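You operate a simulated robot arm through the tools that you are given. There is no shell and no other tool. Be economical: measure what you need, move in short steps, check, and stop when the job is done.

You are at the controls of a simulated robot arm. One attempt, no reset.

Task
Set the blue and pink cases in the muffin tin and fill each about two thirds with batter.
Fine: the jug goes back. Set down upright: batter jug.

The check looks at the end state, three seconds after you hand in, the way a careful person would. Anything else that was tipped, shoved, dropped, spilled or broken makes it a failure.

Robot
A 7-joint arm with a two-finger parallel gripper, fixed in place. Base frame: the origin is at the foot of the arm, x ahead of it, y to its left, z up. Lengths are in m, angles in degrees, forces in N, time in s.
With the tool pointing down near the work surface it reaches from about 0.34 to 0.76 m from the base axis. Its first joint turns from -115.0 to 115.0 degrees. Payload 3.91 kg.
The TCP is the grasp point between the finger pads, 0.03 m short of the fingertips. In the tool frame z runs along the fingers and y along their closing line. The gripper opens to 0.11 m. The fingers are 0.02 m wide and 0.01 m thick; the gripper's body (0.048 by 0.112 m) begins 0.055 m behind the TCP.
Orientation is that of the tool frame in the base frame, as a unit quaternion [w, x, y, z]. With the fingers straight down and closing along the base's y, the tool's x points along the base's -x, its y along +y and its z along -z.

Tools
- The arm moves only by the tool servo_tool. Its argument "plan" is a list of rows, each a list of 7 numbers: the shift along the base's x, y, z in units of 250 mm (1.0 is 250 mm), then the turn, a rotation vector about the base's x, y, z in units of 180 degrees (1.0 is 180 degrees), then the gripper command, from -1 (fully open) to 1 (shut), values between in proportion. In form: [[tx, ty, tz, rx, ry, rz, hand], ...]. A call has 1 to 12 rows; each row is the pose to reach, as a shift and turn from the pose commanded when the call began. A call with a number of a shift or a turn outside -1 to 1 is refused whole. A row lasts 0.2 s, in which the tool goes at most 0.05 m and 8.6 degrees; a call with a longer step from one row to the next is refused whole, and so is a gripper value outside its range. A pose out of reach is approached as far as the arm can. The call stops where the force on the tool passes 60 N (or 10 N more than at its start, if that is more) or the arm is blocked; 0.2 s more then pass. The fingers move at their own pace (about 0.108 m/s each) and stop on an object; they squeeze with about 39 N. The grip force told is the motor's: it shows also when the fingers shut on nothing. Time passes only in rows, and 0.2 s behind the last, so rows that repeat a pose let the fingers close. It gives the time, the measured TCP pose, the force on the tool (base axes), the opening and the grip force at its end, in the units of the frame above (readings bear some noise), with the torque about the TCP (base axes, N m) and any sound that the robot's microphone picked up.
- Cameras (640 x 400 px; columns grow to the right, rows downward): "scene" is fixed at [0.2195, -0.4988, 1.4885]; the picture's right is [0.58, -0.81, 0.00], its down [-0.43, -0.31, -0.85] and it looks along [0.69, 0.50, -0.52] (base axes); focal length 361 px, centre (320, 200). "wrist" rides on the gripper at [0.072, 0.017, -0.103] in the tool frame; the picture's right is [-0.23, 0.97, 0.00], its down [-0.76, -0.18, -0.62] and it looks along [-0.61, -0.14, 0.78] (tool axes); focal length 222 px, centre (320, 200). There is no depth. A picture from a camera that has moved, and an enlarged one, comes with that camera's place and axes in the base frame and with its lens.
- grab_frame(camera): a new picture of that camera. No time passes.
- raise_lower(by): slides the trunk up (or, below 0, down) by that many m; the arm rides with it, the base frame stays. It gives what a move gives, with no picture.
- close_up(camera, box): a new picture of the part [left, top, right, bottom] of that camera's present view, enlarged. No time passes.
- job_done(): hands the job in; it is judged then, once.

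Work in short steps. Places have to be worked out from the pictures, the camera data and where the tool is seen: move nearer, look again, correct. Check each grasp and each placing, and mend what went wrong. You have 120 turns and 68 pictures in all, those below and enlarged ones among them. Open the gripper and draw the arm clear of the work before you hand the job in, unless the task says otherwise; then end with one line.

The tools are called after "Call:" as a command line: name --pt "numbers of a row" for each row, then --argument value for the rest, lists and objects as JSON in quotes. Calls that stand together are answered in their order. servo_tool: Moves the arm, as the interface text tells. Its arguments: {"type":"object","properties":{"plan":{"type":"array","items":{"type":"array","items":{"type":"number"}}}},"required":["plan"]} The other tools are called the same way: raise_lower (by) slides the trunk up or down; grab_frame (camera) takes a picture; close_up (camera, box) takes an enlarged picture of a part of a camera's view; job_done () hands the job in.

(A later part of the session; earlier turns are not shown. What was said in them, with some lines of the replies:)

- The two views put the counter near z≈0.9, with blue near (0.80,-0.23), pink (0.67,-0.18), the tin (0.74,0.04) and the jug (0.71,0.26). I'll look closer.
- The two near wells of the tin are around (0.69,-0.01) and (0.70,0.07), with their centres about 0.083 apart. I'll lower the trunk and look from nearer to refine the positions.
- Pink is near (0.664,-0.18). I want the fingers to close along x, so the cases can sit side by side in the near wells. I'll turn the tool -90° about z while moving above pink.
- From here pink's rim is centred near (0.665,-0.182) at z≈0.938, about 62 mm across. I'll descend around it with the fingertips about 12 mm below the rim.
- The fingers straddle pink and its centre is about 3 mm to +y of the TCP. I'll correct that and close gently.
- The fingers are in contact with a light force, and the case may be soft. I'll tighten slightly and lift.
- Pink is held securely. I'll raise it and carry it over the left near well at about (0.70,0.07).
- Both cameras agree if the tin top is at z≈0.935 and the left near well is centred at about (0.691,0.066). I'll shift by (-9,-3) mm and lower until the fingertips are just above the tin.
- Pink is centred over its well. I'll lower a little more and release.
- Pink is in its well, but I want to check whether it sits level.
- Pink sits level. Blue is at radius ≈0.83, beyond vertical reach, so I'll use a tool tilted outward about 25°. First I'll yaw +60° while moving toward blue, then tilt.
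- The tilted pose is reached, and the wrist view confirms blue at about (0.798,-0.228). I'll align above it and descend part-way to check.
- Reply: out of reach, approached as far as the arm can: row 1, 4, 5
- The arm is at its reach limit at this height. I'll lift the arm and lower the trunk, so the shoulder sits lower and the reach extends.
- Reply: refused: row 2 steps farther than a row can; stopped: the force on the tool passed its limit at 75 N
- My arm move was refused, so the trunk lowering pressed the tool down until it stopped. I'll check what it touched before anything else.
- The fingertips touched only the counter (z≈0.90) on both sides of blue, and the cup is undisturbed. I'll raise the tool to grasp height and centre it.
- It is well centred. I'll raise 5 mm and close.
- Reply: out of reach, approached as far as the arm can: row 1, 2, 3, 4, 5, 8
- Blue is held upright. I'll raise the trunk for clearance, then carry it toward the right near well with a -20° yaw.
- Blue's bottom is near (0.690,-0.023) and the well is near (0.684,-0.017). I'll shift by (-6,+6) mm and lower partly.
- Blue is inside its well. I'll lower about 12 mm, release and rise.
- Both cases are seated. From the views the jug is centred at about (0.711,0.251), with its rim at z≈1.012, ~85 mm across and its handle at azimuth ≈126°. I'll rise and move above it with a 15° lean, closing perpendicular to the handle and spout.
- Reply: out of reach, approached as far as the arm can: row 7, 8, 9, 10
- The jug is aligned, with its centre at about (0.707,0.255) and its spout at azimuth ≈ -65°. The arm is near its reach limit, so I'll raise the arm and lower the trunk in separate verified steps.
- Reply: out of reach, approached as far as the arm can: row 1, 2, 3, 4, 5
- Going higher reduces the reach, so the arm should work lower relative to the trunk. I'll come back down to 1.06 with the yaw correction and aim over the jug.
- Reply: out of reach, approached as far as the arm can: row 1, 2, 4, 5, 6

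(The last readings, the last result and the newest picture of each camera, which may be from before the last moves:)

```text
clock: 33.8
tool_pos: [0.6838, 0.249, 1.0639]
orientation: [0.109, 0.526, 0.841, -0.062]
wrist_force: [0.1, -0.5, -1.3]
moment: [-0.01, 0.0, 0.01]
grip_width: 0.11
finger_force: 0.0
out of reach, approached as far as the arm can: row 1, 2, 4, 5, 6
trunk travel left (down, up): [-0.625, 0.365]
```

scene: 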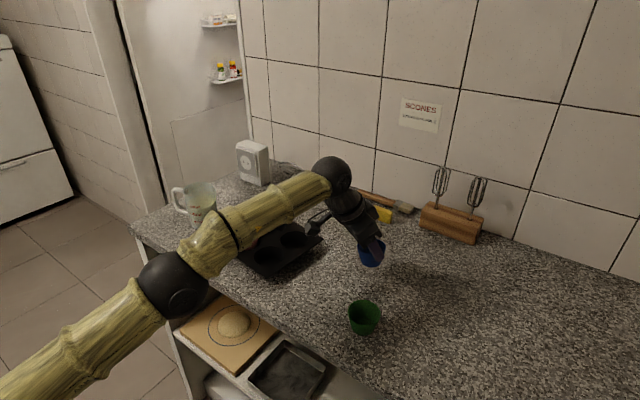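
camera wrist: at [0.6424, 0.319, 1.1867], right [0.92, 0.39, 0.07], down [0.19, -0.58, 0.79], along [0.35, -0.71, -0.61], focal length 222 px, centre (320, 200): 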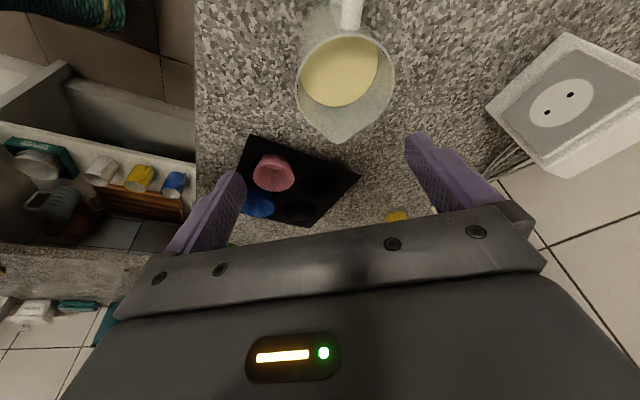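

The limit is the wrist radius. The jug body is round, so I can lean more toward the base: yaw +39°, lean ~20°, keeping both fingers clear of the handle.

Call:
servo_tool --pt "0 0 0.04 0 0 0.043 -1" --pt "0.0 0 0.04 -0.003 -0.006 0.086 -1" --pt "0.02 0.01 0.04 -0.006 -0.012 0.129 -1" --pt "0.04 0.02 0.04 -0.009 -0.018 0.172 -1" --pt "0.06 0.02 0.04 -0.012 -0.025 0.215 -1" --pt "0.08 0.02 0.04 -0.012 -0.025 0.215 -1" --pt "0.08 0.02 0.04 -0.012 -0.025 0.215 -1"

Call:
grab_frame --camera "wrist"

Call:
close_up --camera "scene" --box '[130, 130, 290, 250]'

```text
clock: 35.4
tool_pos: [0.7201, 0.2626, 1.0832]
orientation: [0.166, 0.218, 0.961, -0.019]
wrist_force: [0.6, -1.1, -0.3]
moment: [0.02, -0.02, 0.02]
grip_width: 0.1102
finger_force: 0.0
out of reach, approached as far as the arm can: row 2, 3, 4, 5, 6, 7
trunk travel left (down, up): [-0.625, 0.365]
```

```text
28 pictures are left
camera wrist: at [0.6328, 0.3195, 1.1586], right [0.61, 0.79, 0.11], down [0.38, -0.41, 0.83], along [0.7, -0.46, -0.54], focal length 222 px, centre (320, 200)
```

wrist: 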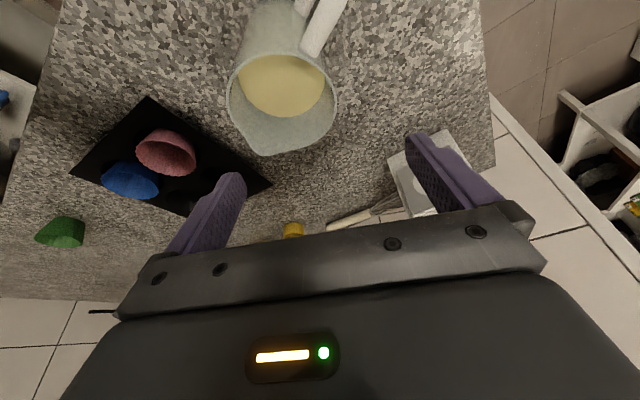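

```text
3.33 times, centred on (210, 190) of scene
camera zoom: at [0.2195, -0.4988, 1.4885], right [0.58, -0.81, 0.0], down [-0.43, -0.31, -0.85], along [0.69, 0.5, -0.52], focal length 1204 px, centre (687, 233)
```

zoom: 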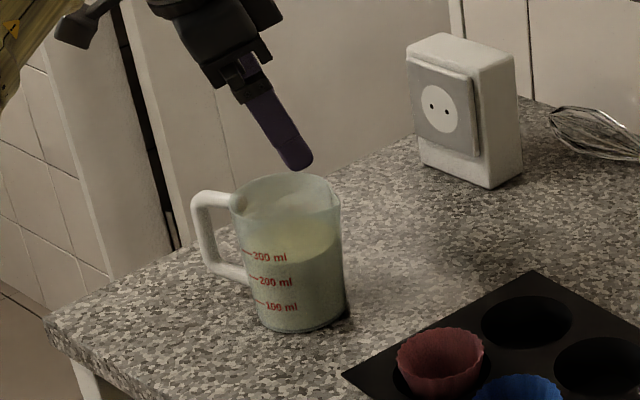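

Now I can reach it. I put the jug centre at (0.705,0.255). I'll align over it and check the pose before descending.

Call:
servo_tool --pt "-0.06 -0.03 -0.05 0 0 0 -1" --pt "-0.06 -0.03 -0.08 0 0 0 -1" --pt "-0.06 -0.03 -0.08 0 0 0 -1"

```text
clock: 36.2
tool_pos: [0.7235, 0.2626, 1.0696]
orientation: [0.166, 0.218, 0.961, -0.019]
wrist_force: [-0.4, 0.2, -0.9]
moment: [0.02, -0.01, 0.03]
grip_width: 0.1102
finger_force: 0.0
out of reach, approached as far as the arm can: row 1, 2, 3
trunk travel left (down, up): [-0.625, 0.365]
```

The commanded pose was still out past the reach boundary, so I'll pull it further back.

Call:
servo_tool --pt "-0.08 -0.03 0 0 0 0 -1" --pt "-0.12 -0.045 0 0 0 0 -1" --pt "-0.12 -0.045 0 0 0 0 -1"

```text
clock: 37.0
tool_pos: [0.7212, 0.2647, 1.0807]
orientation: [0.165, 0.218, 0.962, -0.02]
wrist_force: [-0.1, 0.6, 0.2]
moment: [-0.01, 0.02, 0.0]
grip_width: 0.1102
finger_force: 0.1
out of reach, approached as far as the arm can: row 1, 2, 3
trunk travel left (down, up): [-0.625, 0.365]
```

The commands accumulate even when unreachable, so the commanded pose should be about (0.755,0.268,1.118). I'll bring it to (0.705,0.255,1.06).

Call:
servo_tool --pt "-0.1 -0.026 -0.06 0 0 0 -1" --pt "-0.2 -0.052 -0.14 0 0 0 -1" --pt "-0.2 -0.052 -0.23 0 0 0 -1" --pt "-0.2 -0.052 -0.23 0 0 0 -1"

Call:
grab_frame --camera "wrist"

```text
clock: 38.0
tool_pos: [0.7276, 0.2814, 1.0347]
orientation: [0.166, 0.217, 0.962, -0.018]
wrist_force: [0.3, -0.2, -0.1]
moment: [-0.02, 0.0, 0.02]
grip_width: 0.1101
finger_force: 0.0
out of reach, approached as far as the arm can: row 1, 2, 3, 4
trunk travel left (down, up): [-0.625, 0.365]
```

```text
26 pictures are left
camera wrist: at [0.6407, 0.3384, 1.1101], right [0.61, 0.79, 0.11], down [0.38, -0.41, 0.83], along [0.7, -0.46, -0.54], focal length 222 px, centre (320, 200)
```

wrist: 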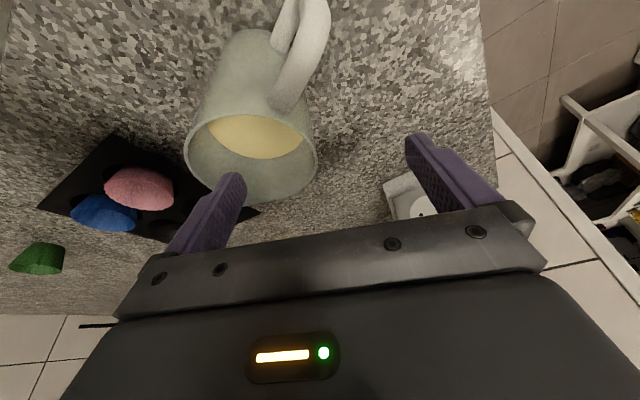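

The trunk move re-bases the command on the measured pose, so I'll raise the trunk a bit. That also helps reach and lifts the fingers clear of the jug.

Call:
raise_lower --by 0.06

Call:
servo_tool --pt "-0.05 -0.05 0 0 0 0 -1" --pt "-0.09 -0.104 0 0 0 0 -1" --pt "-0.09 -0.104 -0.06 0 0 0 -1" --pt "-0.09 -0.104 -0.12 0 0 0 -1" --pt "-0.09 -0.104 -0.12 0 0 0 -1"

```text
clock: 39.0
tool_pos: [0.7277, 0.2816, 1.0941]
orientation: [0.166, 0.218, 0.962, -0.019]
wrist_force: [-0.4, 1.1, -0.9]
moment: [0.0, 0.01, 0.01]
grip_width: 0.1101
finger_force: 0.0
trunk travel left (down, up): [-0.685, 0.305]
```

```text
clock: 40.2
tool_pos: [0.7377, 0.2744, 1.0707]
orientation: [0.165, 0.218, 0.962, -0.019]
wrist_force: [-0.5, -0.5, -0.2]
moment: [0.06, -0.03, 0.0]
grip_width: 0.1101
finger_force: 0.0
out of reach, approached as far as the arm can: row 1, 2, 3, 4, 5
trunk travel left (down, up): [-0.685, 0.305]
```

Still out of reach, so the commanded pose is unknown. I'll back toward the base and up until the pose is reachable, so the command and the measurement agree.

Call:
servo_tool --pt "-0.1 -0.05 0.1 0 0 0 -1" --pt "-0.2 -0.1 0.1 0 0 0 -1" --pt "-0.3 -0.15 0.1 0 0 0 -1" --pt "-0.4 -0.2 0.1 0 0 0 -1" --pt "-0.5 -0.25 0.1 0 0 0 -1" --pt "-0.5 -0.25 0.1 0 0 0 -1"

```text
clock: 41.8
tool_pos: [0.6829, 0.2669, 1.2362]
orientation: [0.304, 0.19, 0.93, 0.081]
wrist_force: [0.9, -0.8, 0.1]
moment: [-0.01, -0.02, 0.05]
grip_width: 0.1101
finger_force: 0.0
out of reach, approached as far as the arm can: row 1, 2, 3, 4
trunk travel left (down, up): [-0.685, 0.305]
stopped in row 6: the arm was blocked; the commanded pose is now the measured one
```

The arm reports blocked and is re-based now. I'll look at the whole scene.

Call:
grab_frame --camera "scene"

```text
25 pictures are left
```

scene: 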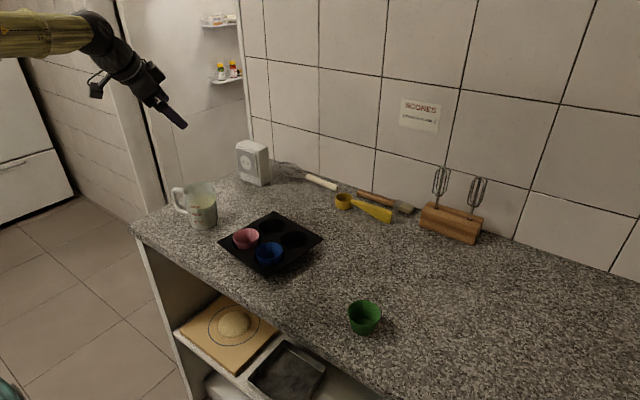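

Nothing is disturbed. I'll retreat to a comfortable pose, restore the 20° lean orientation, and then approach the jug again with known commands.

Call:
servo_tool --pt "-0.08 -0.07 -0.08 -0.0097 0.0254 -0.0063 -1" --pt "-0.16 -0.14 -0.16 -0.0194 0.0508 -0.0126 -1" --pt "-0.25 -0.2 -0.24 -0.029 0.076 -0.019 -1" --pt "-0.33 -0.27 -0.32 -0.0388 0.1016 -0.0251 -1" --pt "-0.33 -0.27 -0.32 -0.0388 0.1016 -0.0251 -1"

```text
clock: 43.0
tool_pos: [0.5968, 0.1991, 1.1586]
orientation: [0.167, 0.219, 0.961, -0.02]
wrist_force: [0.8, -0.2, -0.2]
moment: [0.03, -0.03, 0.03]
grip_width: 0.1097
finger_force: 0.1
trunk travel left (down, up): [-0.685, 0.305]
```

Reachable. Next I'll go to above the jug at (0.705,0.255,1.075).

Call:
servo_tool --pt "0.11 0.056 -0.084 0 0 0 -1" --pt "0.22 0.112 -0.167 0 0 0 -1" --pt "0.33 0.168 -0.25 0 0 0 -1" --pt "0.433 0.224 -0.334 0 0 0 -1" --pt "0.433 0.224 -0.334 0 0 0 -1"

Call:
grab_frame --camera "wrist"

Call:
close_up --camera "scene" --box '[130, 130, 290, 250]'

```text
clock: 44.2
tool_pos: [0.7043, 0.2531, 1.0726]
orientation: [0.167, 0.219, 0.961, -0.02]
wrist_force: [-0.1, 0.8, -0.1]
moment: [0.01, 0.01, 0.04]
grip_width: 0.1099
finger_force: 0.0
trunk travel left (down, up): [-0.685, 0.305]
```

```text
24 pictures are left
camera wrist: at [0.6184, 0.3098, 1.1485], right [0.61, 0.79, 0.11], down [0.37, -0.41, 0.83], along [0.7, -0.47, -0.54], focal length 222 px, centre (320, 200)
```

wrist: 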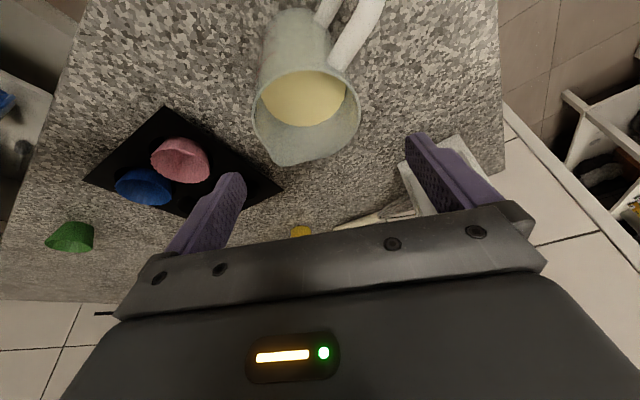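

```text
3.33 times, centred on (210, 190) of scene
camera zoom: at [0.2195, -0.4988, 1.4885], right [0.58, -0.81, 0.0], down [-0.43, -0.31, -0.85], along [0.69, 0.5, -0.52], focal length 1204 px, centre (687, 233)
```

zoom: 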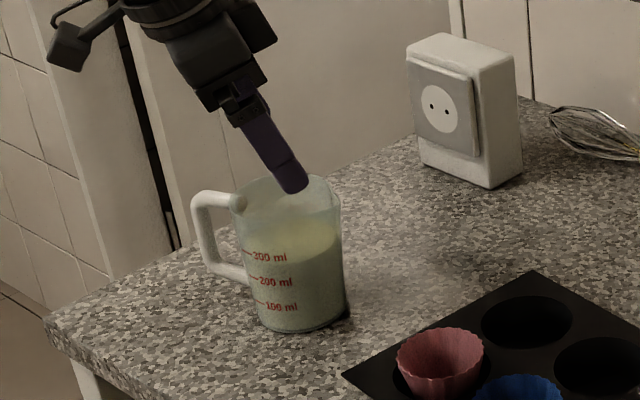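

I'm aligned over the jug, so I'll descend around it with the TCP going to z≈0.982.

Call:
servo_tool --pt "0 0 -0.08 0 0 0 -1" --pt "0 0 -0.16 0 0 0 -1" --pt "0 0 -0.24 0 0 0 -1" --pt "0 0 -0.31 0 0 0 -1" --pt "0 0 -0.36 0 0 0 -1" --pt "0 0 -0.36 0 0 0 -1"

Call:
grab_frame --camera "wrist"

Call:
close_up --camera "scene" --box '[130, 130, 290, 250]'

```text
clock: 45.6
tool_pos: [0.7049, 0.2535, 0.985]
orientation: [0.167, 0.219, 0.961, -0.019]
wrist_force: [-0.6, -1.2, 0.4]
moment: [-0.02, 0.0, 0.0]
grip_width: 0.1099
finger_force: 0.1
trunk travel left (down, up): [-0.685, 0.305]
```

```text
22 pictures are left
camera wrist: at [0.6189, 0.3107, 1.0598], right [0.61, 0.79, 0.11], down [0.37, -0.41, 0.83], along [0.7, -0.47, -0.54], focal length 222 px, centre (320, 200)
```

wrist: 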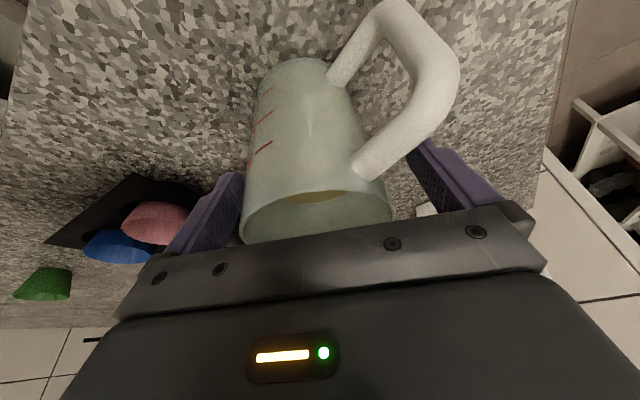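

```text
3.33 times, centred on (210, 190) of scene
camera zoom: at [0.2195, -0.4988, 1.4885], right [0.58, -0.81, 0.0], down [-0.43, -0.31, -0.85], along [0.69, 0.5, -0.52], focal length 1204 px, centre (687, 233)
```

zoom: 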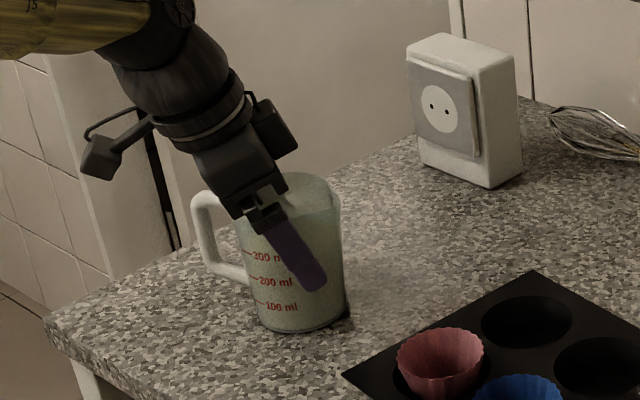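

The fingers straddle the body and stay clear of the handle. I'll close on the jug.

Call:
servo_tool --pt "0 0 0 0 0 0 -0.7" --pt "0 0 0 0 0 0 -0.5" --pt "0 0 0 0 0 0 -0.3" --pt "0 0 0 0 0 0 0.2" --pt "0 0 0 0 0 0 0.5" --pt "0 0 0 0 0 0 0.5"

Call:
grab_frame --camera "wrist"

```text
clock: 47.0
tool_pos: [0.7059, 0.2541, 0.9853]
orientation: [0.168, 0.218, 0.961, -0.019]
wrist_force: [1.0, -3.4, 2.1]
moment: [-0.44, 0.04, 0.02]
grip_width: 0.0793
finger_force: 39.1
trunk travel left (down, up): [-0.685, 0.305]
```

```text
20 pictures are left
camera wrist: at [0.619, 0.3102, 1.0603], right [0.61, 0.79, 0.11], down [0.37, -0.41, 0.83], along [0.7, -0.47, -0.54], focal length 222 px, centre (320, 200)
```

wrist: 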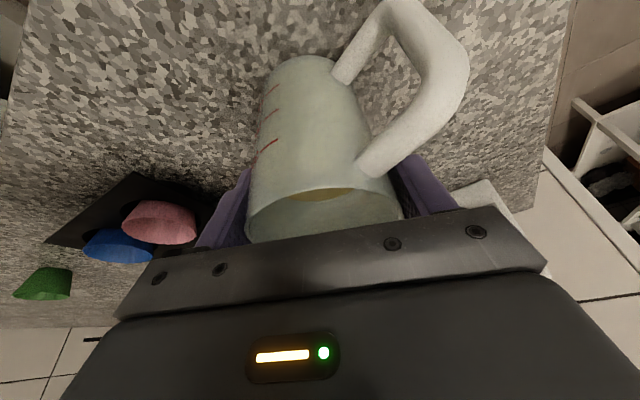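

The grip is firm at 79 mm. I'll lift gently and check that the jug stays upright.

Call:
servo_tool --pt "0 0 0.04 0 0 0 0.5" --pt "0 0 0.12 0 0 0 0.5" --pt "0 0 0.22 0 0 0 0.5" --pt "0 0 0.32 0 0 0 0.5" --pt "0 0 0.34 0 0 0 0.5" --pt "-0.03 -0.1 0.34 0 0 0 0.5" --pt "-0.06 -0.22 0.34 0 0 0 0.5" --pt "-0.08 -0.34 0.34 0 0 0 0.5" --pt "-0.1 -0.46 0.34 0 0 0 0.5" --pt "-0.112 -0.52 0.34 0 0 0 0.5" --pt "-0.112 -0.532 0.34 0 0 0 0.5" --pt "-0.112 -0.532 0.34 0 0 0 0.5"

Call:
close_up --camera "scene" --box '[180, 140, 320, 270]'

```text
clock: 49.6
tool_pos: [0.6785, 0.121, 1.0687]
orientation: [0.167, 0.218, 0.961, -0.019]
wrist_force: [-0.3, -0.7, -4.2]
moment: [-0.03, 0.0, 0.04]
grip_width: 0.0796
finger_force: 38.9
trunk travel left (down, up): [-0.685, 0.305]
```

```text
3.08 times, centred on (250, 205) of scene
camera zoom: at [0.2195, -0.4988, 1.4885], right [0.58, -0.81, 0.0], down [-0.43, -0.31, -0.85], along [0.69, 0.5, -0.52], focal length 1111 px, centre (535, 185)
```

zoom: 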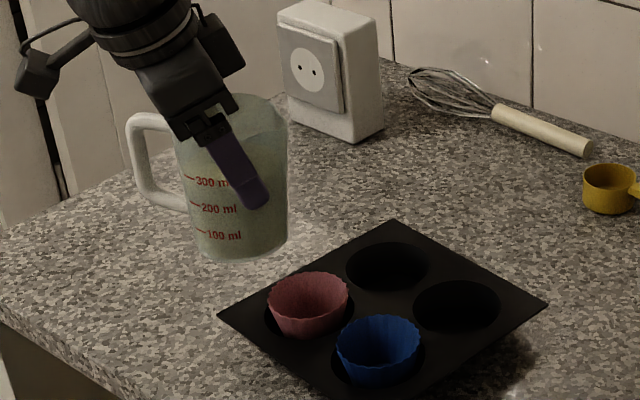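

The jug is steady and upright, weighing about 4 N. I'll pre-tilt 30° toward the spout, above pink and below the flow angle, then look.

Call:
servo_tool --pt "0 0 0 0.039 0.0143 0 0.5" --pt "0 0 0 0.078 0.0285 0 0.5" --pt "0 0 0 0.117 0.0428 0 0.5" --pt "0 0 0 0.1567 0.057 0 0.5" --pt "0 0 -0.08 0.1567 0.057 0 0.5" --pt "0 0 -0.16 0.1567 0.057 0 0.5" --pt "0 0 -0.19 0.1567 0.057 0 0.5" --pt "0 0 -0.19 0.1567 0.057 0 0.5"

Call:
close_up --camera "scene" --box '[180, 140, 320, 270]'

Call:
grab_frame --camera "wrist"

```text
clock: 51.4
tool_pos: [0.6783, 0.1202, 1.022]
orientation: [0.023, 0.25, 0.948, 0.196]
wrist_force: [0.2, -0.3, -3.5]
moment: [-0.1, -0.01, 0.02]
grip_width: 0.0797
finger_force: 38.6
trunk travel left (down, up): [-0.685, 0.305]
```

```text
3.08 times, centred on (250, 205) of scene
camera zoom: at [0.2195, -0.4988, 1.4885], right [0.58, -0.81, 0.0], down [-0.43, -0.31, -0.85], along [0.69, 0.5, -0.52], focal length 1111 px, centre (535, 185)
```

zoom: 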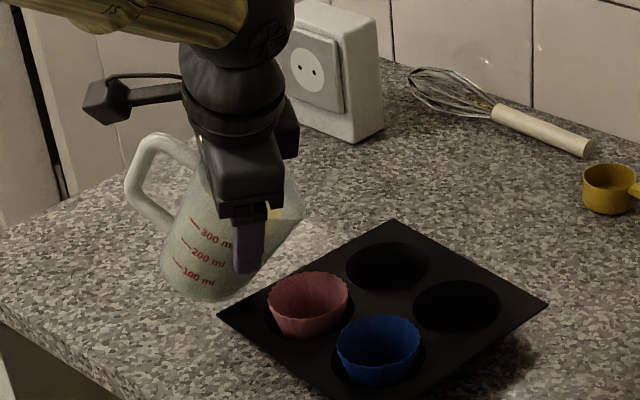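

```text
17 pictures are left
camera wrist: at [0.6075, 0.1316, 1.128], right [0.65, 0.67, 0.36], down [0.49, -0.73, 0.47], along [0.58, -0.13, -0.81], focal length 222 px, centre (320, 200)
```

wrist: 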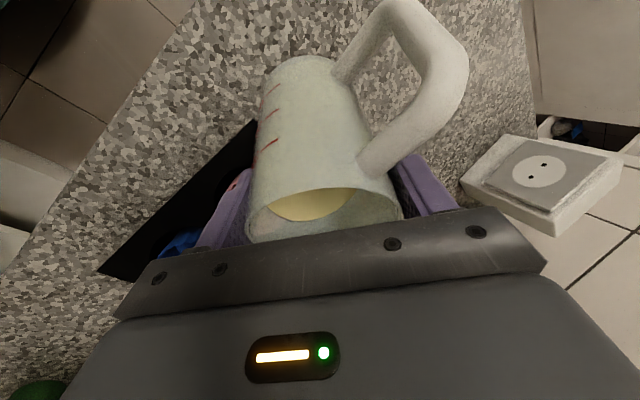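

The lip sits right over pink. I'll pull back a few mm to allow for stream momentum, tilt to ~39°, hold briefly and look.

Call:
servo_tool --pt "-0.02 0.032 0 0.0 0.0 0 0.5" --pt "-0.02 0.032 0 0.0235 0.0086 0 0.5" --pt "-0.02 0.032 0 0.047 0.0171 0 0.5" --pt "-0.02 0.032 0 0.047 0.0171 0 0.5" --pt "-0.02 0.032 0 0.047 0.0171 0 0.5"

Call:
close_up --camera "scene" --box '[200, 170, 310, 270]'

```text
clock: 52.6
tool_pos: [0.6739, 0.1288, 1.0234]
orientation: [-0.021, 0.257, 0.931, 0.259]
wrist_force: [0.0, -0.3, -3.6]
moment: [-0.11, -0.03, -0.01]
grip_width: 0.0794
finger_force: 38.9
trunk travel left (down, up): [-0.685, 0.305]
```

```text
4.00 times, centred on (255, 220) of scene
camera zoom: at [0.2195, -0.4988, 1.4885], right [0.58, -0.81, 0.0], down [-0.43, -0.31, -0.85], along [0.69, 0.5, -0.52], focal length 1445 px, centre (580, 120)
```

zoom: 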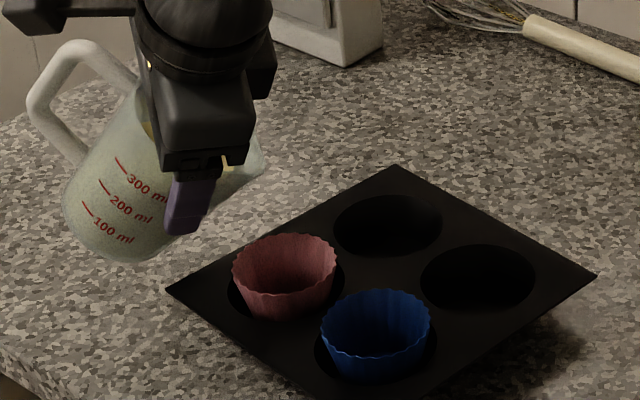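

No flow yet. I'll add 5° and hold briefly.

Call:
servo_tool --pt "0 0 0 0.013 0.0048 0 0.5" --pt "0 0 0 0.0261 0.0095 0 0.5" --pt "0 0 0 0.0261 0.0095 0 0.5"

Call:
close_up --camera "scene" --box '[200, 170, 310, 270]'

```text
clock: 53.4
tool_pos: [0.6733, 0.13, 1.0214]
orientation: [-0.045, 0.26, 0.919, 0.293]
wrist_force: [0.4, -0.2, -2.9]
moment: [-0.15, -0.06, 0.01]
grip_width: 0.0797
finger_force: 39.3
trunk travel left (down, up): [-0.685, 0.305]
```

```text
4.00 times, centred on (255, 220) of scene
camera zoom: at [0.2195, -0.4988, 1.4885], right [0.58, -0.81, 0.0], down [-0.43, -0.31, -0.85], along [0.69, 0.5, -0.52], focal length 1445 px, centre (580, 120)
```

zoom: 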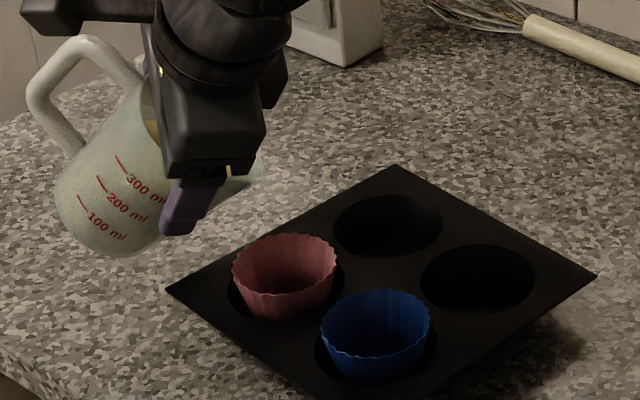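

Not flowing yet at ~43°. I'll add another 4° and hold.

Call:
servo_tool --pt "0 0 0 0.0104 0.0038 0 0.5" --pt "0 0 0 0.0209 0.0076 0 0.5" --pt "0 0 0 0.0209 0.0076 0 0.5"

Call:
close_up --camera "scene" --box '[200, 170, 310, 270]'

```text
clock: 54.2
tool_pos: [0.6734, 0.1292, 1.0215]
orientation: [-0.064, 0.262, 0.909, 0.319]
wrist_force: [-0.5, 0.9, -3.8]
moment: [-0.08, -0.06, -0.04]
grip_width: 0.0793
finger_force: 39.3
trunk travel left (down, up): [-0.685, 0.305]
```

```text
4.00 times, centred on (255, 220) of scene
camera zoom: at [0.2195, -0.4988, 1.4885], right [0.58, -0.81, 0.0], down [-0.43, -0.31, -0.85], along [0.69, 0.5, -0.52], focal length 1445 px, centre (580, 120)
```

zoom: 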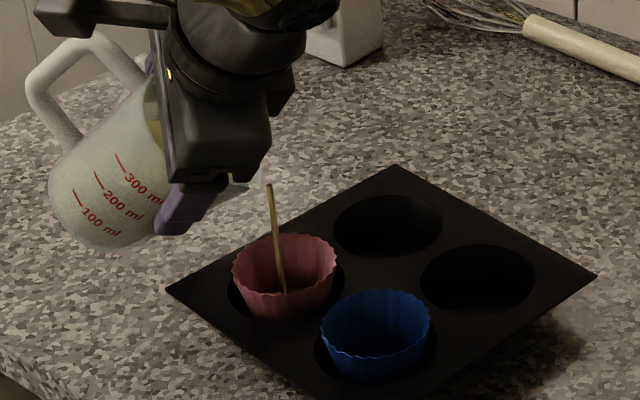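

A thin stream is landing in the middle of pink. I'll hold for 1 s and check the level.

Call:
servo_tool --pt "0 0 0 0 0 0 0.5" --pt "0 0 0 0 0 0 0.5" --pt "0 0 0 0 0 0 0.5" --pt "0 0 0 0 0 0 0.5"

Call:
close_up --camera "scene" --box '[220, 190, 310, 270]'

```text
clock: 55.2
tool_pos: [0.674, 0.1277, 1.0223]
orientation: [-0.064, 0.261, 0.908, 0.321]
wrist_force: [0.5, 0.0, -4.0]
moment: [-0.09, -0.05, 0.0]
grip_width: 0.0796
finger_force: 39.1
trunk travel left (down, up): [-0.685, 0.305]
```

```text
5.00 times, centred on (265, 230) of scene
camera zoom: at [0.2195, -0.4988, 1.4885], right [0.58, -0.81, 0.0], down [-0.43, -0.31, -0.85], along [0.69, 0.5, -0.52], focal length 1806 px, centre (595, 50)
```

zoom: 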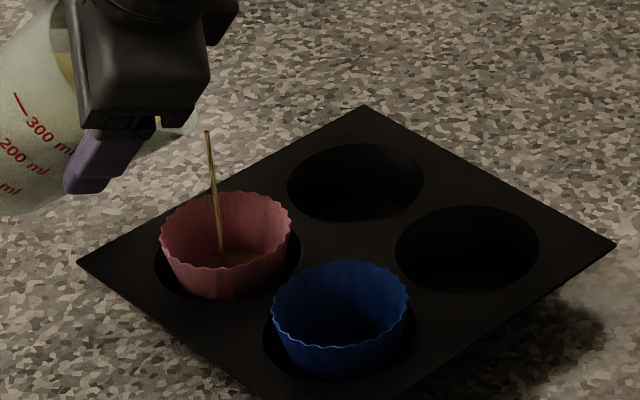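

The floor of pink is wet and the flow is slow. I'll add 2°, hold 2 s and check again.

Call:
servo_tool --pt "0 0 0 0.0104 0.0038 0 0.5" --pt "0 0 0 0.0104 0.0038 0 0.5" --pt "0 0 0 0.0104 0.0038 0 0.5" --pt "0 0 0 0.0104 0.0038 0 0.5" --pt "0 0 0 0.0104 0.0038 0 0.5" --pt "0 0 0 0.0104 0.0038 0 0.5" --pt "0 0 0 0.0104 0.0038 0 0.5" --pt "0 0 0 0.0104 0.0038 0 0.5" --pt "0 0 0 0.0104 0.0038 0 0.5"

Call:
close_up --camera "scene" --box '[220, 190, 310, 270]'

```text
clock: 57.2
tool_pos: [0.6742, 0.1288, 1.0211]
orientation: [-0.075, 0.262, 0.903, 0.332]
wrist_force: [0.0, -0.7, -3.3]
moment: [-0.09, -0.02, 0.01]
grip_width: 0.0795
finger_force: 39.3
trunk travel left (down, up): [-0.685, 0.305]
```

```text
5.00 times, centred on (265, 230) of scene
camera zoom: at [0.2195, -0.4988, 1.4885], right [0.58, -0.81, 0.0], down [-0.43, -0.31, -0.85], along [0.69, 0.5, -0.52], focal length 1806 px, centre (595, 50)
```

zoom: 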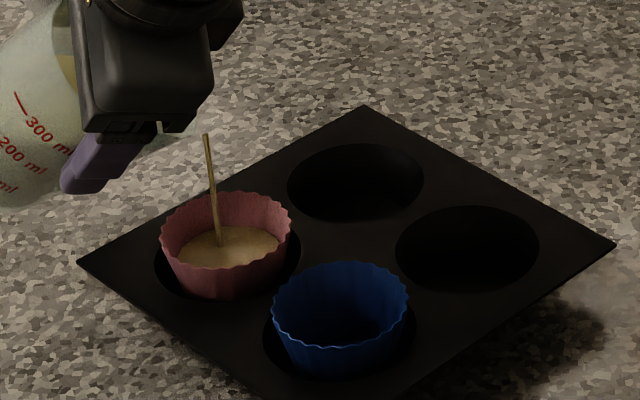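

Pink is about half full, filling at roughly 15 ml/s. I'll pour ~0.4 s more, then tilt back to stop.

Call:
servo_tool --pt "0 0 0 0 0 0 0.5" --pt "0 0 0 0 0 0 0.5" --pt "0 0 0 -0.0444 -0.0161 0 0.5" --pt "0 0 0 -0.0887 -0.0323 0 0.5" --pt "0 0 0 -0.0887 -0.0323 0 0.5" --pt "0 0 0 -0.0887 -0.0323 0 0.5"

Call:
close_up --camera "scene" --box '[220, 190, 310, 270]'

```text
clock: 58.6
tool_pos: [0.673, 0.1287, 1.0217]
orientation: [0.009, 0.252, 0.943, 0.217]
wrist_force: [0.4, -0.1, -3.6]
moment: [-0.09, -0.02, -0.02]
grip_width: 0.0794
finger_force: 39.2
trunk travel left (down, up): [-0.685, 0.305]
```

```text
5.00 times, centred on (265, 230) of scene
camera zoom: at [0.2195, -0.4988, 1.4885], right [0.58, -0.81, 0.0], down [-0.43, -0.31, -0.85], along [0.69, 0.5, -0.52], focal length 1806 px, centre (595, 50)
```

zoom: 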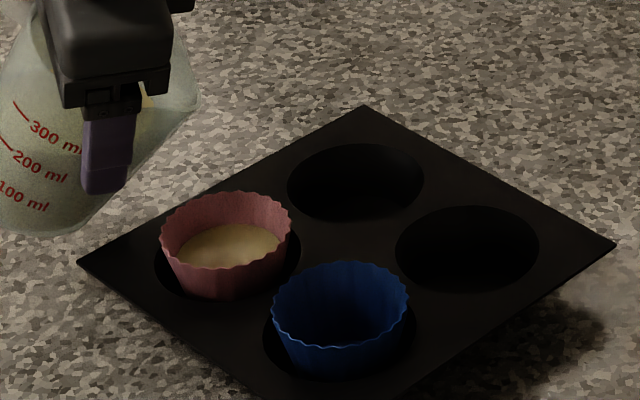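

Pink is at about 60% of its height, so I'll top it up with a short pour.

Call:
servo_tool --pt "0 0 0 0.0444 0.0161 0 0.5" --pt "0 0 0 0.0887 0.0323 0 0.5" --pt "0 0 0 0.0957 0.0349 0 0.5" --pt "0 0 0 0.0957 0.0349 0 0.5" --pt "0 0 0 0.0957 0.0349 0 0.5" --pt "0 0 0 0.0513 0.0187 0 0.5" --pt "0 0 0 0.007 0.0025 0 0.5" --pt "0 0 0 0 0 0 0.5" --pt "0 0 0 0 0 0 0.5"

Call:
close_up --camera "scene" --box '[230, 220, 290, 260]'

```text
clock: 60.6
tool_pos: [0.6732, 0.1285, 1.022]
orientation: [0.009, 0.253, 0.943, 0.217]
wrist_force: [0.2, 1.2, -3.4]
moment: [-0.07, -0.02, 0.01]
grip_width: 0.0796
finger_force: 38.9
trunk travel left (down, up): [-0.685, 0.305]
```

```text
10.00 times, centred on (260, 240) of scene
camera zoom: at [0.2195, -0.4988, 1.4885], right [0.58, -0.81, 0.0], down [-0.43, -0.31, -0.85], along [0.69, 0.5, -0.52], focal length 3612 px, centre (920, -200)
```

zoom: 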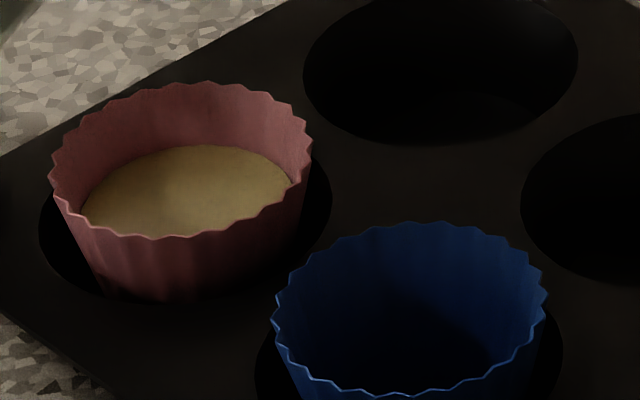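

Pink is around 0.6 of its height, about half by volume. I'll give one slightly longer top-up to bring it near two thirds.

Call:
servo_tool --pt "0 0 0 0.0444 0.0161 0 0.5" --pt "0 0 0 0.0887 0.0323 0 0.5" --pt "0 0 0 0.109 0.0397 0 0.5" --pt "0 0 0 0.109 0.0397 0 0.5" --pt "0 0 0 0.109 0.0397 0 0.5" --pt "0 0 0 0.109 0.0397 0 0.5" --pt "0 0 0 0.0646 0.0235 0 0.5" --pt "0 0 0 0.0202 0.0074 0 0.5" --pt "0 0 0 0 0 0 0.5" --pt "0 0 0 0 0 0 0.5"

Call:
close_up --camera "scene" --box '[230, 220, 290, 260]'

```text
clock: 62.8
tool_pos: [0.6722, 0.1297, 1.0224]
orientation: [0.009, 0.253, 0.943, 0.216]
wrist_force: [0.5, -0.5, -2.8]
moment: [-0.05, -0.04, 0.0]
grip_width: 0.0794
finger_force: 39.0
trunk travel left (down, up): [-0.685, 0.305]
```

```text
10.00 times, centred on (260, 240) of scene
camera zoom: at [0.2195, -0.4988, 1.4885], right [0.58, -0.81, 0.0], down [-0.43, -0.31, -0.85], along [0.69, 0.5, -0.52], focal length 3612 px, centre (920, -200)
```

zoom: 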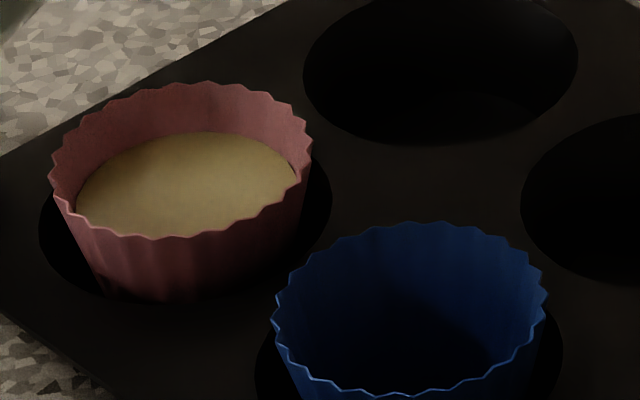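

Pink is now at about two thirds. I'll raise the jug, shift it over by the well spacing so the lip is over blue, and tilt to just where the flow starts.

Call:
servo_tool --pt "0 0 0.07 0 0 0 0.5" --pt "0 0 0.132 0 0 0 0.5" --pt "-0.01 -0.1 0.132 0 0 0 0.5" --pt "-0.02 -0.2 0.132 0 0 0 0.5" --pt "-0.036 -0.3 0.132 0 0 0 0.5" --pt "-0.036 -0.324 0.132 0 0 0 0.5" --pt "-0.036 -0.324 0.132 0 0 0 0.5" --pt "-0.036 -0.324 0.132 0.0392 0.0143 0 0.5" --pt "-0.036 -0.324 0.132 0.0784 0.0285 0 0.5" --pt "-0.036 -0.324 0.132 0.0966 0.0351 0 0.5" --pt "-0.036 -0.324 0.132 0.0966 0.0351 0 0.5"

Call:
close_up --camera "scene" --box '[220, 180, 320, 270]'

```text
clock: 65.2
tool_pos: [0.665, 0.0494, 1.0546]
orientation: [-0.082, 0.263, 0.898, 0.343]
wrist_force: [0.4, -0.6, -2.7]
moment: [-0.1, -0.02, 0.04]
grip_width: 0.0795
finger_force: 38.7
trunk travel left (down, up): [-0.685, 0.305]
```

```text
4.44 times, centred on (270, 225) of scene
camera zoom: at [0.2195, -0.4988, 1.4885], right [0.58, -0.81, 0.0], down [-0.43, -0.31, -0.85], along [0.69, 0.5, -0.52], focal length 1605 px, centre (542, 89)
```

zoom: 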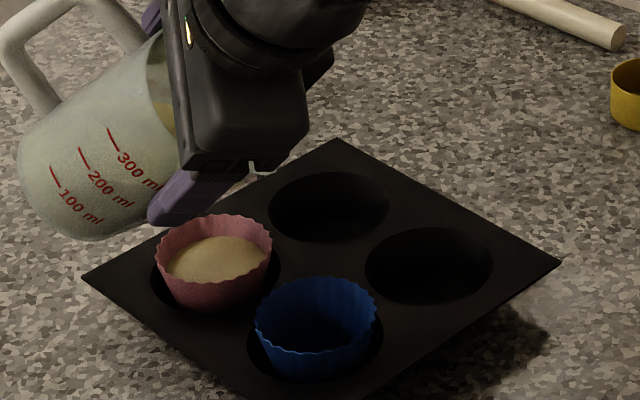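

No flow yet at this angle. I'll add 3°, hold 0.8 s and look.

Call:
servo_tool --pt "0 -0.01 0 0.0157 0.0057 0 0.5" --pt "0 -0.01 0 0.0157 0.0057 0 0.5" --pt "0 -0.01 0 0.0157 0.0057 0 0.5" --pt "0 -0.01 0 0.0157 0.0057 0 0.5"

Call:
close_up --camera "scene" --box '[220, 180, 320, 270]'

```text
clock: 66.2
tool_pos: [0.6642, 0.0452, 1.0559]
orientation: [-0.095, 0.264, 0.889, 0.362]
wrist_force: [0.0, 0.0, -3.7]
moment: [-0.09, 0.0, 0.02]
grip_width: 0.0793
finger_force: 39.1
trunk travel left (down, up): [-0.685, 0.305]
```

```text
4.44 times, centred on (270, 225) of scene
camera zoom: at [0.2195, -0.4988, 1.4885], right [0.58, -0.81, 0.0], down [-0.43, -0.31, -0.85], along [0.69, 0.5, -0.52], focal length 1605 px, centre (542, 89)
```

zoom: 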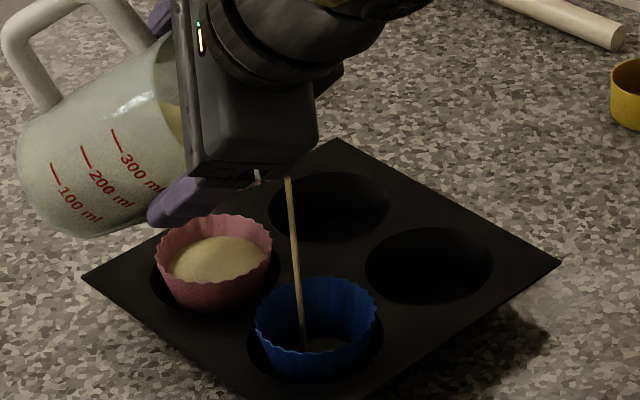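

The stream lands inside blue. I'll keep pouring with +1.5° for about 2.2 s and look.

Call:
servo_tool --pt "0 0 0 0.0078 0.0028 0 0.5" --pt "0 0 0 0.0078 0.0028 0 0.5" --pt "0 0 0 0.0078 0.0028 0 0.5" --pt "0 0 0 0.0078 0.0028 0 0.5" --pt "0 0 0 0.0078 0.0028 0 0.5" --pt "0 0 0 0.0078 0.0028 0 0.5" --pt "0 0 0 0.0078 0.0028 0 0.5" --pt "0 0 0 0.0078 0.0028 0 0.5" --pt "0 0 0 0.0078 0.0028 0 0.5" --pt "0 0 0 0.0078 0.0028 0 0.5"

Call:
close_up --camera "scene" --box '[240, 225, 300, 265]'

```text
clock: 68.4
tool_pos: [0.6648, 0.0462, 1.0555]
orientation: [-0.103, 0.264, 0.884, 0.372]
wrist_force: [-0.3, 0.1, -4.1]
moment: [-0.07, -0.03, 0.02]
grip_width: 0.0798
finger_force: 39.6
trunk travel left (down, up): [-0.685, 0.305]
```

```text
10.00 times, centred on (270, 245) of scene
camera zoom: at [0.2195, -0.4988, 1.4885], right [0.58, -0.81, 0.0], down [-0.43, -0.31, -0.85], along [0.69, 0.5, -0.52], focal length 3612 px, centre (820, -250)
```

zoom: 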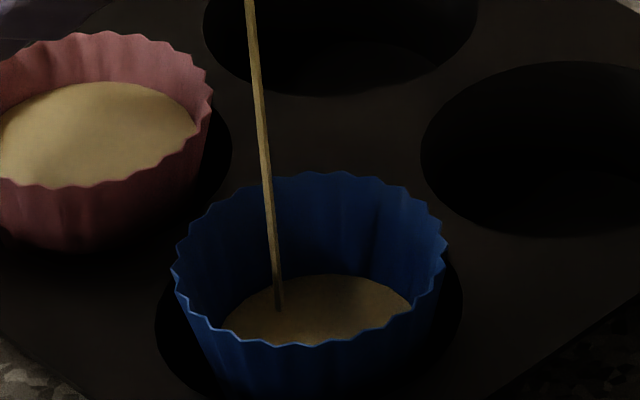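

Blue is about 37% of its height. I'll pour ~2 s more with +2°, then tilt back and check.

Call:
servo_tool --pt "0 0 0 0.0104 0.0038 0 0.5" --pt "0 0 0 0.0104 0.0038 0 0.5" --pt "0 0 0 0.0104 0.0038 0 0.5" --pt "0 0 0 0.0104 0.0038 0 0.5" --pt "0 0 0 0.0104 0.0038 0 0.5" --pt "0 0 0 0.0104 0.0038 0 0.5" --pt "0 0 0 0.0104 0.0038 0 0.5" --pt "0 0 0 0.0104 0.0038 0 0.5" --pt "0 0 0 -0.034 -0.0123 0 0.5" --pt "0 0 0 -0.0784 -0.0285 0 0.5" --pt "0 0 0 -0.0784 -0.0285 0 0.5"

Call:
close_up --camera "scene" --box '[240, 225, 300, 265]'

```text
clock: 70.8
tool_pos: [0.6634, 0.045, 1.0559]
orientation: [-0.03, 0.258, 0.927, 0.271]
wrist_force: [-0.4, 0.2, -3.1]
moment: [-0.08, 0.0, 0.0]
grip_width: 0.0796
finger_force: 39.0
trunk travel left (down, up): [-0.685, 0.305]
```

```text
10.00 times, centred on (270, 245) of scene
camera zoom: at [0.2195, -0.4988, 1.4885], right [0.58, -0.81, 0.0], down [-0.43, -0.31, -0.85], along [0.69, 0.5, -0.52], focal length 3612 px, centre (820, -250)
```

zoom: 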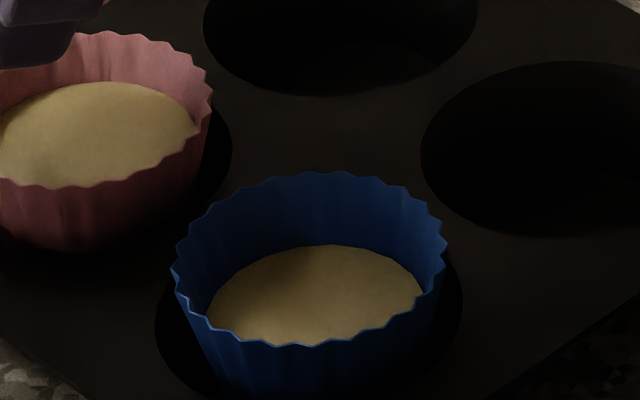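

Blue needs about 5 mm more to match pink. I'll do one more similar pour.

Call:
servo_tool --pt "0 0 0 0.0444 0.0161 0 0.5" --pt "0 0 0 0.0888 0.0323 0 0.5" --pt "0 0 0 0.097 0.0353 0 0.5" --pt "0 0 0 0.097 0.0353 0 0.5" --pt "0 0 0 0.097 0.0353 0 0.5" --pt "0 0 0 0.097 0.0353 0 0.5" --pt "0 0 0 0.097 0.0353 0 0.5" --pt "0 0 0 0.097 0.0353 0 0.5" --pt "0 0 0 0.0526 0.0192 0 0.5" --pt "0 0 0 0.0082 0.003 0 0.5" --pt "0 0 0 -0.0362 -0.0132 0 0.5" --pt "0 0 0 -0.0362 -0.0132 0 0.5"

Call:
close_up --camera "scene" --box '[240, 225, 300, 265]'

```text
clock: 73.4
tool_pos: [0.6647, 0.0445, 1.0548]
orientation: [0.005, 0.253, 0.941, 0.223]
wrist_force: [0.3, -0.2, -2.5]
moment: [-0.07, -0.04, 0.0]
grip_width: 0.0793
finger_force: 39.5
trunk travel left (down, up): [-0.685, 0.305]
```

```text
10.00 times, centred on (270, 245) of scene
camera zoom: at [0.2195, -0.4988, 1.4885], right [0.58, -0.81, 0.0], down [-0.43, -0.31, -0.85], along [0.69, 0.5, -0.52], focal length 3612 px, centre (820, -250)
```

zoom: 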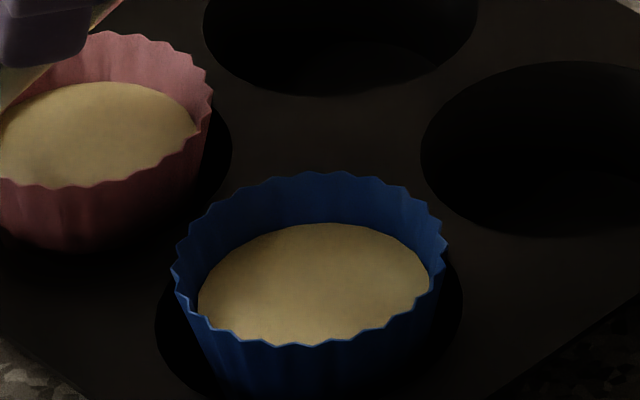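

Blue now matches pink at about two thirds. I'll tilt the jug fully upright in place and carry it back above its original spot.

Call:
servo_tool --pt "0 0 0.04 -0.0444 -0.0162 0 0.5" --pt "0 0 0.06 -0.0888 -0.0324 0 0.5" --pt "0 0 0.06 -0.1332 -0.0486 0 0.5" --pt "0 0 0.06 -0.1775 -0.0648 0 0.5" --pt "0.02 0.1 0.06 -0.1775 -0.0648 0 0.5" --pt "0.05 0.23 0.06 -0.1775 -0.0648 0 0.5" --pt "0.08 0.37 0.06 -0.1775 -0.0648 0 0.5" --pt "0.11 0.51 0.06 -0.1775 -0.0648 0 0.5" --pt "0.14 0.65 0.06 -0.1775 -0.0648 0 0.5" --pt "0.16 0.78 0.06 -0.1775 -0.0648 0 0.5" --pt "0.166 0.838 0.06 -0.1775 -0.0648 0 0.5" --pt "0.166 0.838 0.06 -0.1775 -0.0648 0 0.5"

Call:
close_up --camera "scene" --box '[140, 130, 330, 260]'

```text
clock: 76.0
tool_pos: [0.706, 0.2563, 1.0688]
orientation: [0.167, 0.219, 0.961, -0.019]
wrist_force: [-0.1, 0.9, -2.8]
moment: [-0.02, -0.02, -0.01]
grip_width: 0.0797
finger_force: 38.8
trunk travel left (down, up): [-0.685, 0.305]
```

```text
3.08 times, centred on (235, 195) of scene
camera zoom: at [0.2195, -0.4988, 1.4885], right [0.58, -0.81, 0.0], down [-0.43, -0.31, -0.85], along [0.69, 0.5, -0.52], focal length 1111 px, centre (582, 215)
```

zoom: 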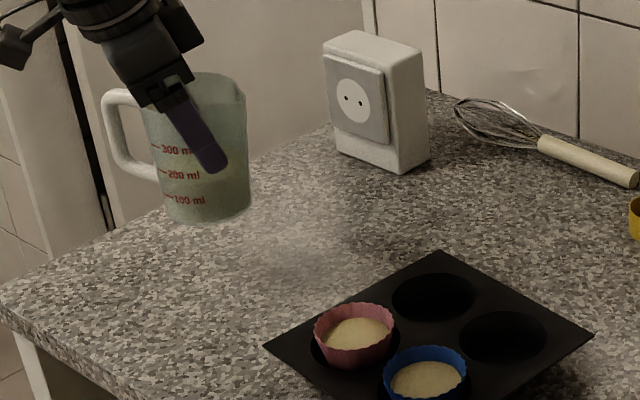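

The jug is upright and there are no spills. I'll lower it to the original grasp height.

Call:
servo_tool --pt "0 0 -0.08 0 0 0 0.5" --pt "0 0 -0.16 0 0 0 0.5" --pt "0 0 -0.24 0 0 0 0.5" --pt "0 0 -0.29 0 0 0 0.5" --pt "0 0 -0.315 0 0 0 0.5" --pt "0 0 -0.325 0 0 0 0.5" --pt "0 0 -0.33 0 0 0 0.5" --pt "0 0 -0.33 0 0 0 0.5"

```text
clock: 77.8
tool_pos: [0.7062, 0.2554, 0.9868]
orientation: [0.168, 0.219, 0.961, -0.019]
wrist_force: [0.3, -0.2, 0.1]
moment: [-0.11, 0.02, -0.02]
grip_width: 0.0793
finger_force: 38.3
trunk travel left (down, up): [-0.685, 0.305]
```

The weight has come off the gripper, so the jug is resting on the counter. I'll press 1 mm more, open and lift away.

Call:
servo_tool --pt "0 0 -0.004 0 0 0 0.5" --pt "0 0 -0.004 0 0 0 -0.4" --pt "0 0 -0.004 0 0 0 -0.6" --pt "0 0 -0.004 0 0 0 -0.8" --pt "0 0 -0.004 0 0 0 -1" --pt "0 0 -0.004 0 0 0 -1" --pt "0 0 0.06 0 0 0 -1" --pt "0 0 0.16 0 0 0 -1" --pt "0 0 0.26 0 0 0 -1" --pt "0 0 0.36 0 0 0 -1" --pt "-0.1 -0.05 0.44 0 0 0 -1" --pt "-0.2 -0.1 0.5 0 0 0 -1"

Call:
grab_frame --camera "scene"

```text
clock: 80.4
tool_pos: [0.6549, 0.2287, 1.113]
orientation: [0.168, 0.218, 0.961, -0.018]
wrist_force: [0.6, -0.2, 0.6]
moment: [0.04, 0.0, -0.02]
grip_width: 0.11
finger_force: 0.2
trunk travel left (down, up): [-0.685, 0.305]
```

```text
2 pictures are left
```

scene: 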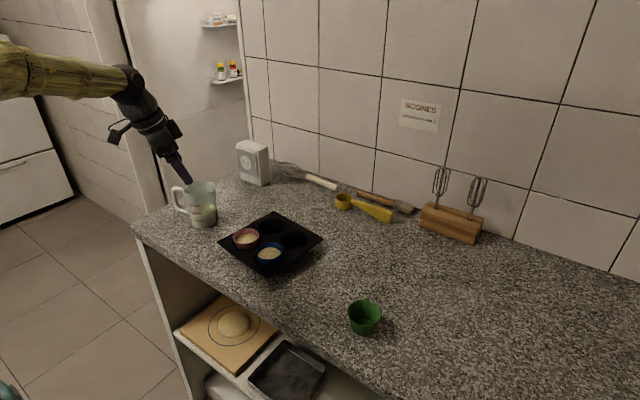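

The jug stands upright in its place and both cases are filled. I'll draw the arm well clear.

Call:
servo_tool --pt "-0.15 -0.03 0.08 0 0 0 -1" --pt "-0.3 -0.06 0.16 0 0 0 -1" --pt "-0.45 -0.09 0.24 0 0 0 -1" --pt "-0.6 -0.12 0.32 0 0 0 -1" --pt "-0.6 -0.12 0.32 0 0 0 -1"

Call:
close_up --camera "scene" --box '[150, 160, 330, 280]'

```text
clock: 81.6
tool_pos: [0.5067, 0.1988, 1.1928]
orientation: [0.168, 0.22, 0.961, -0.02]
wrist_force: [1.0, 0.5, 0.9]
moment: [0.01, 0.03, -0.01]
grip_width: 0.1099
finger_force: 0.2
trunk travel left (down, up): [-0.685, 0.305]
```

```text
3.33 times, centred on (240, 220) of scene
camera zoom: at [0.2195, -0.4988, 1.4885], right [0.58, -0.81, 0.0], down [-0.43, -0.31, -0.85], along [0.69, 0.5, -0.52], focal length 1204 px, centre (587, 133)
```

zoom: 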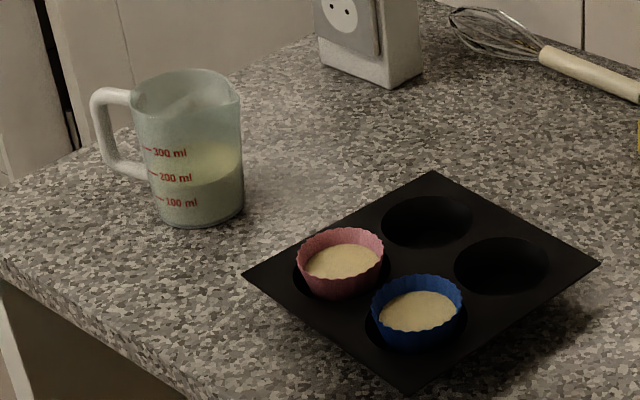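

Everything is in place: both cases sit in the tin about two thirds full, the jug is upright, and the counter is clean. I'm handing in.

Call:
job_done

```text
The job is handed in.
```

The blue and pink cases are in the two near wells of the muffin tin, each about two thirds full by eye from the camera. The batter jug is back upright in its original spot. I saw no spills, and the arm is clear with the gripper open.
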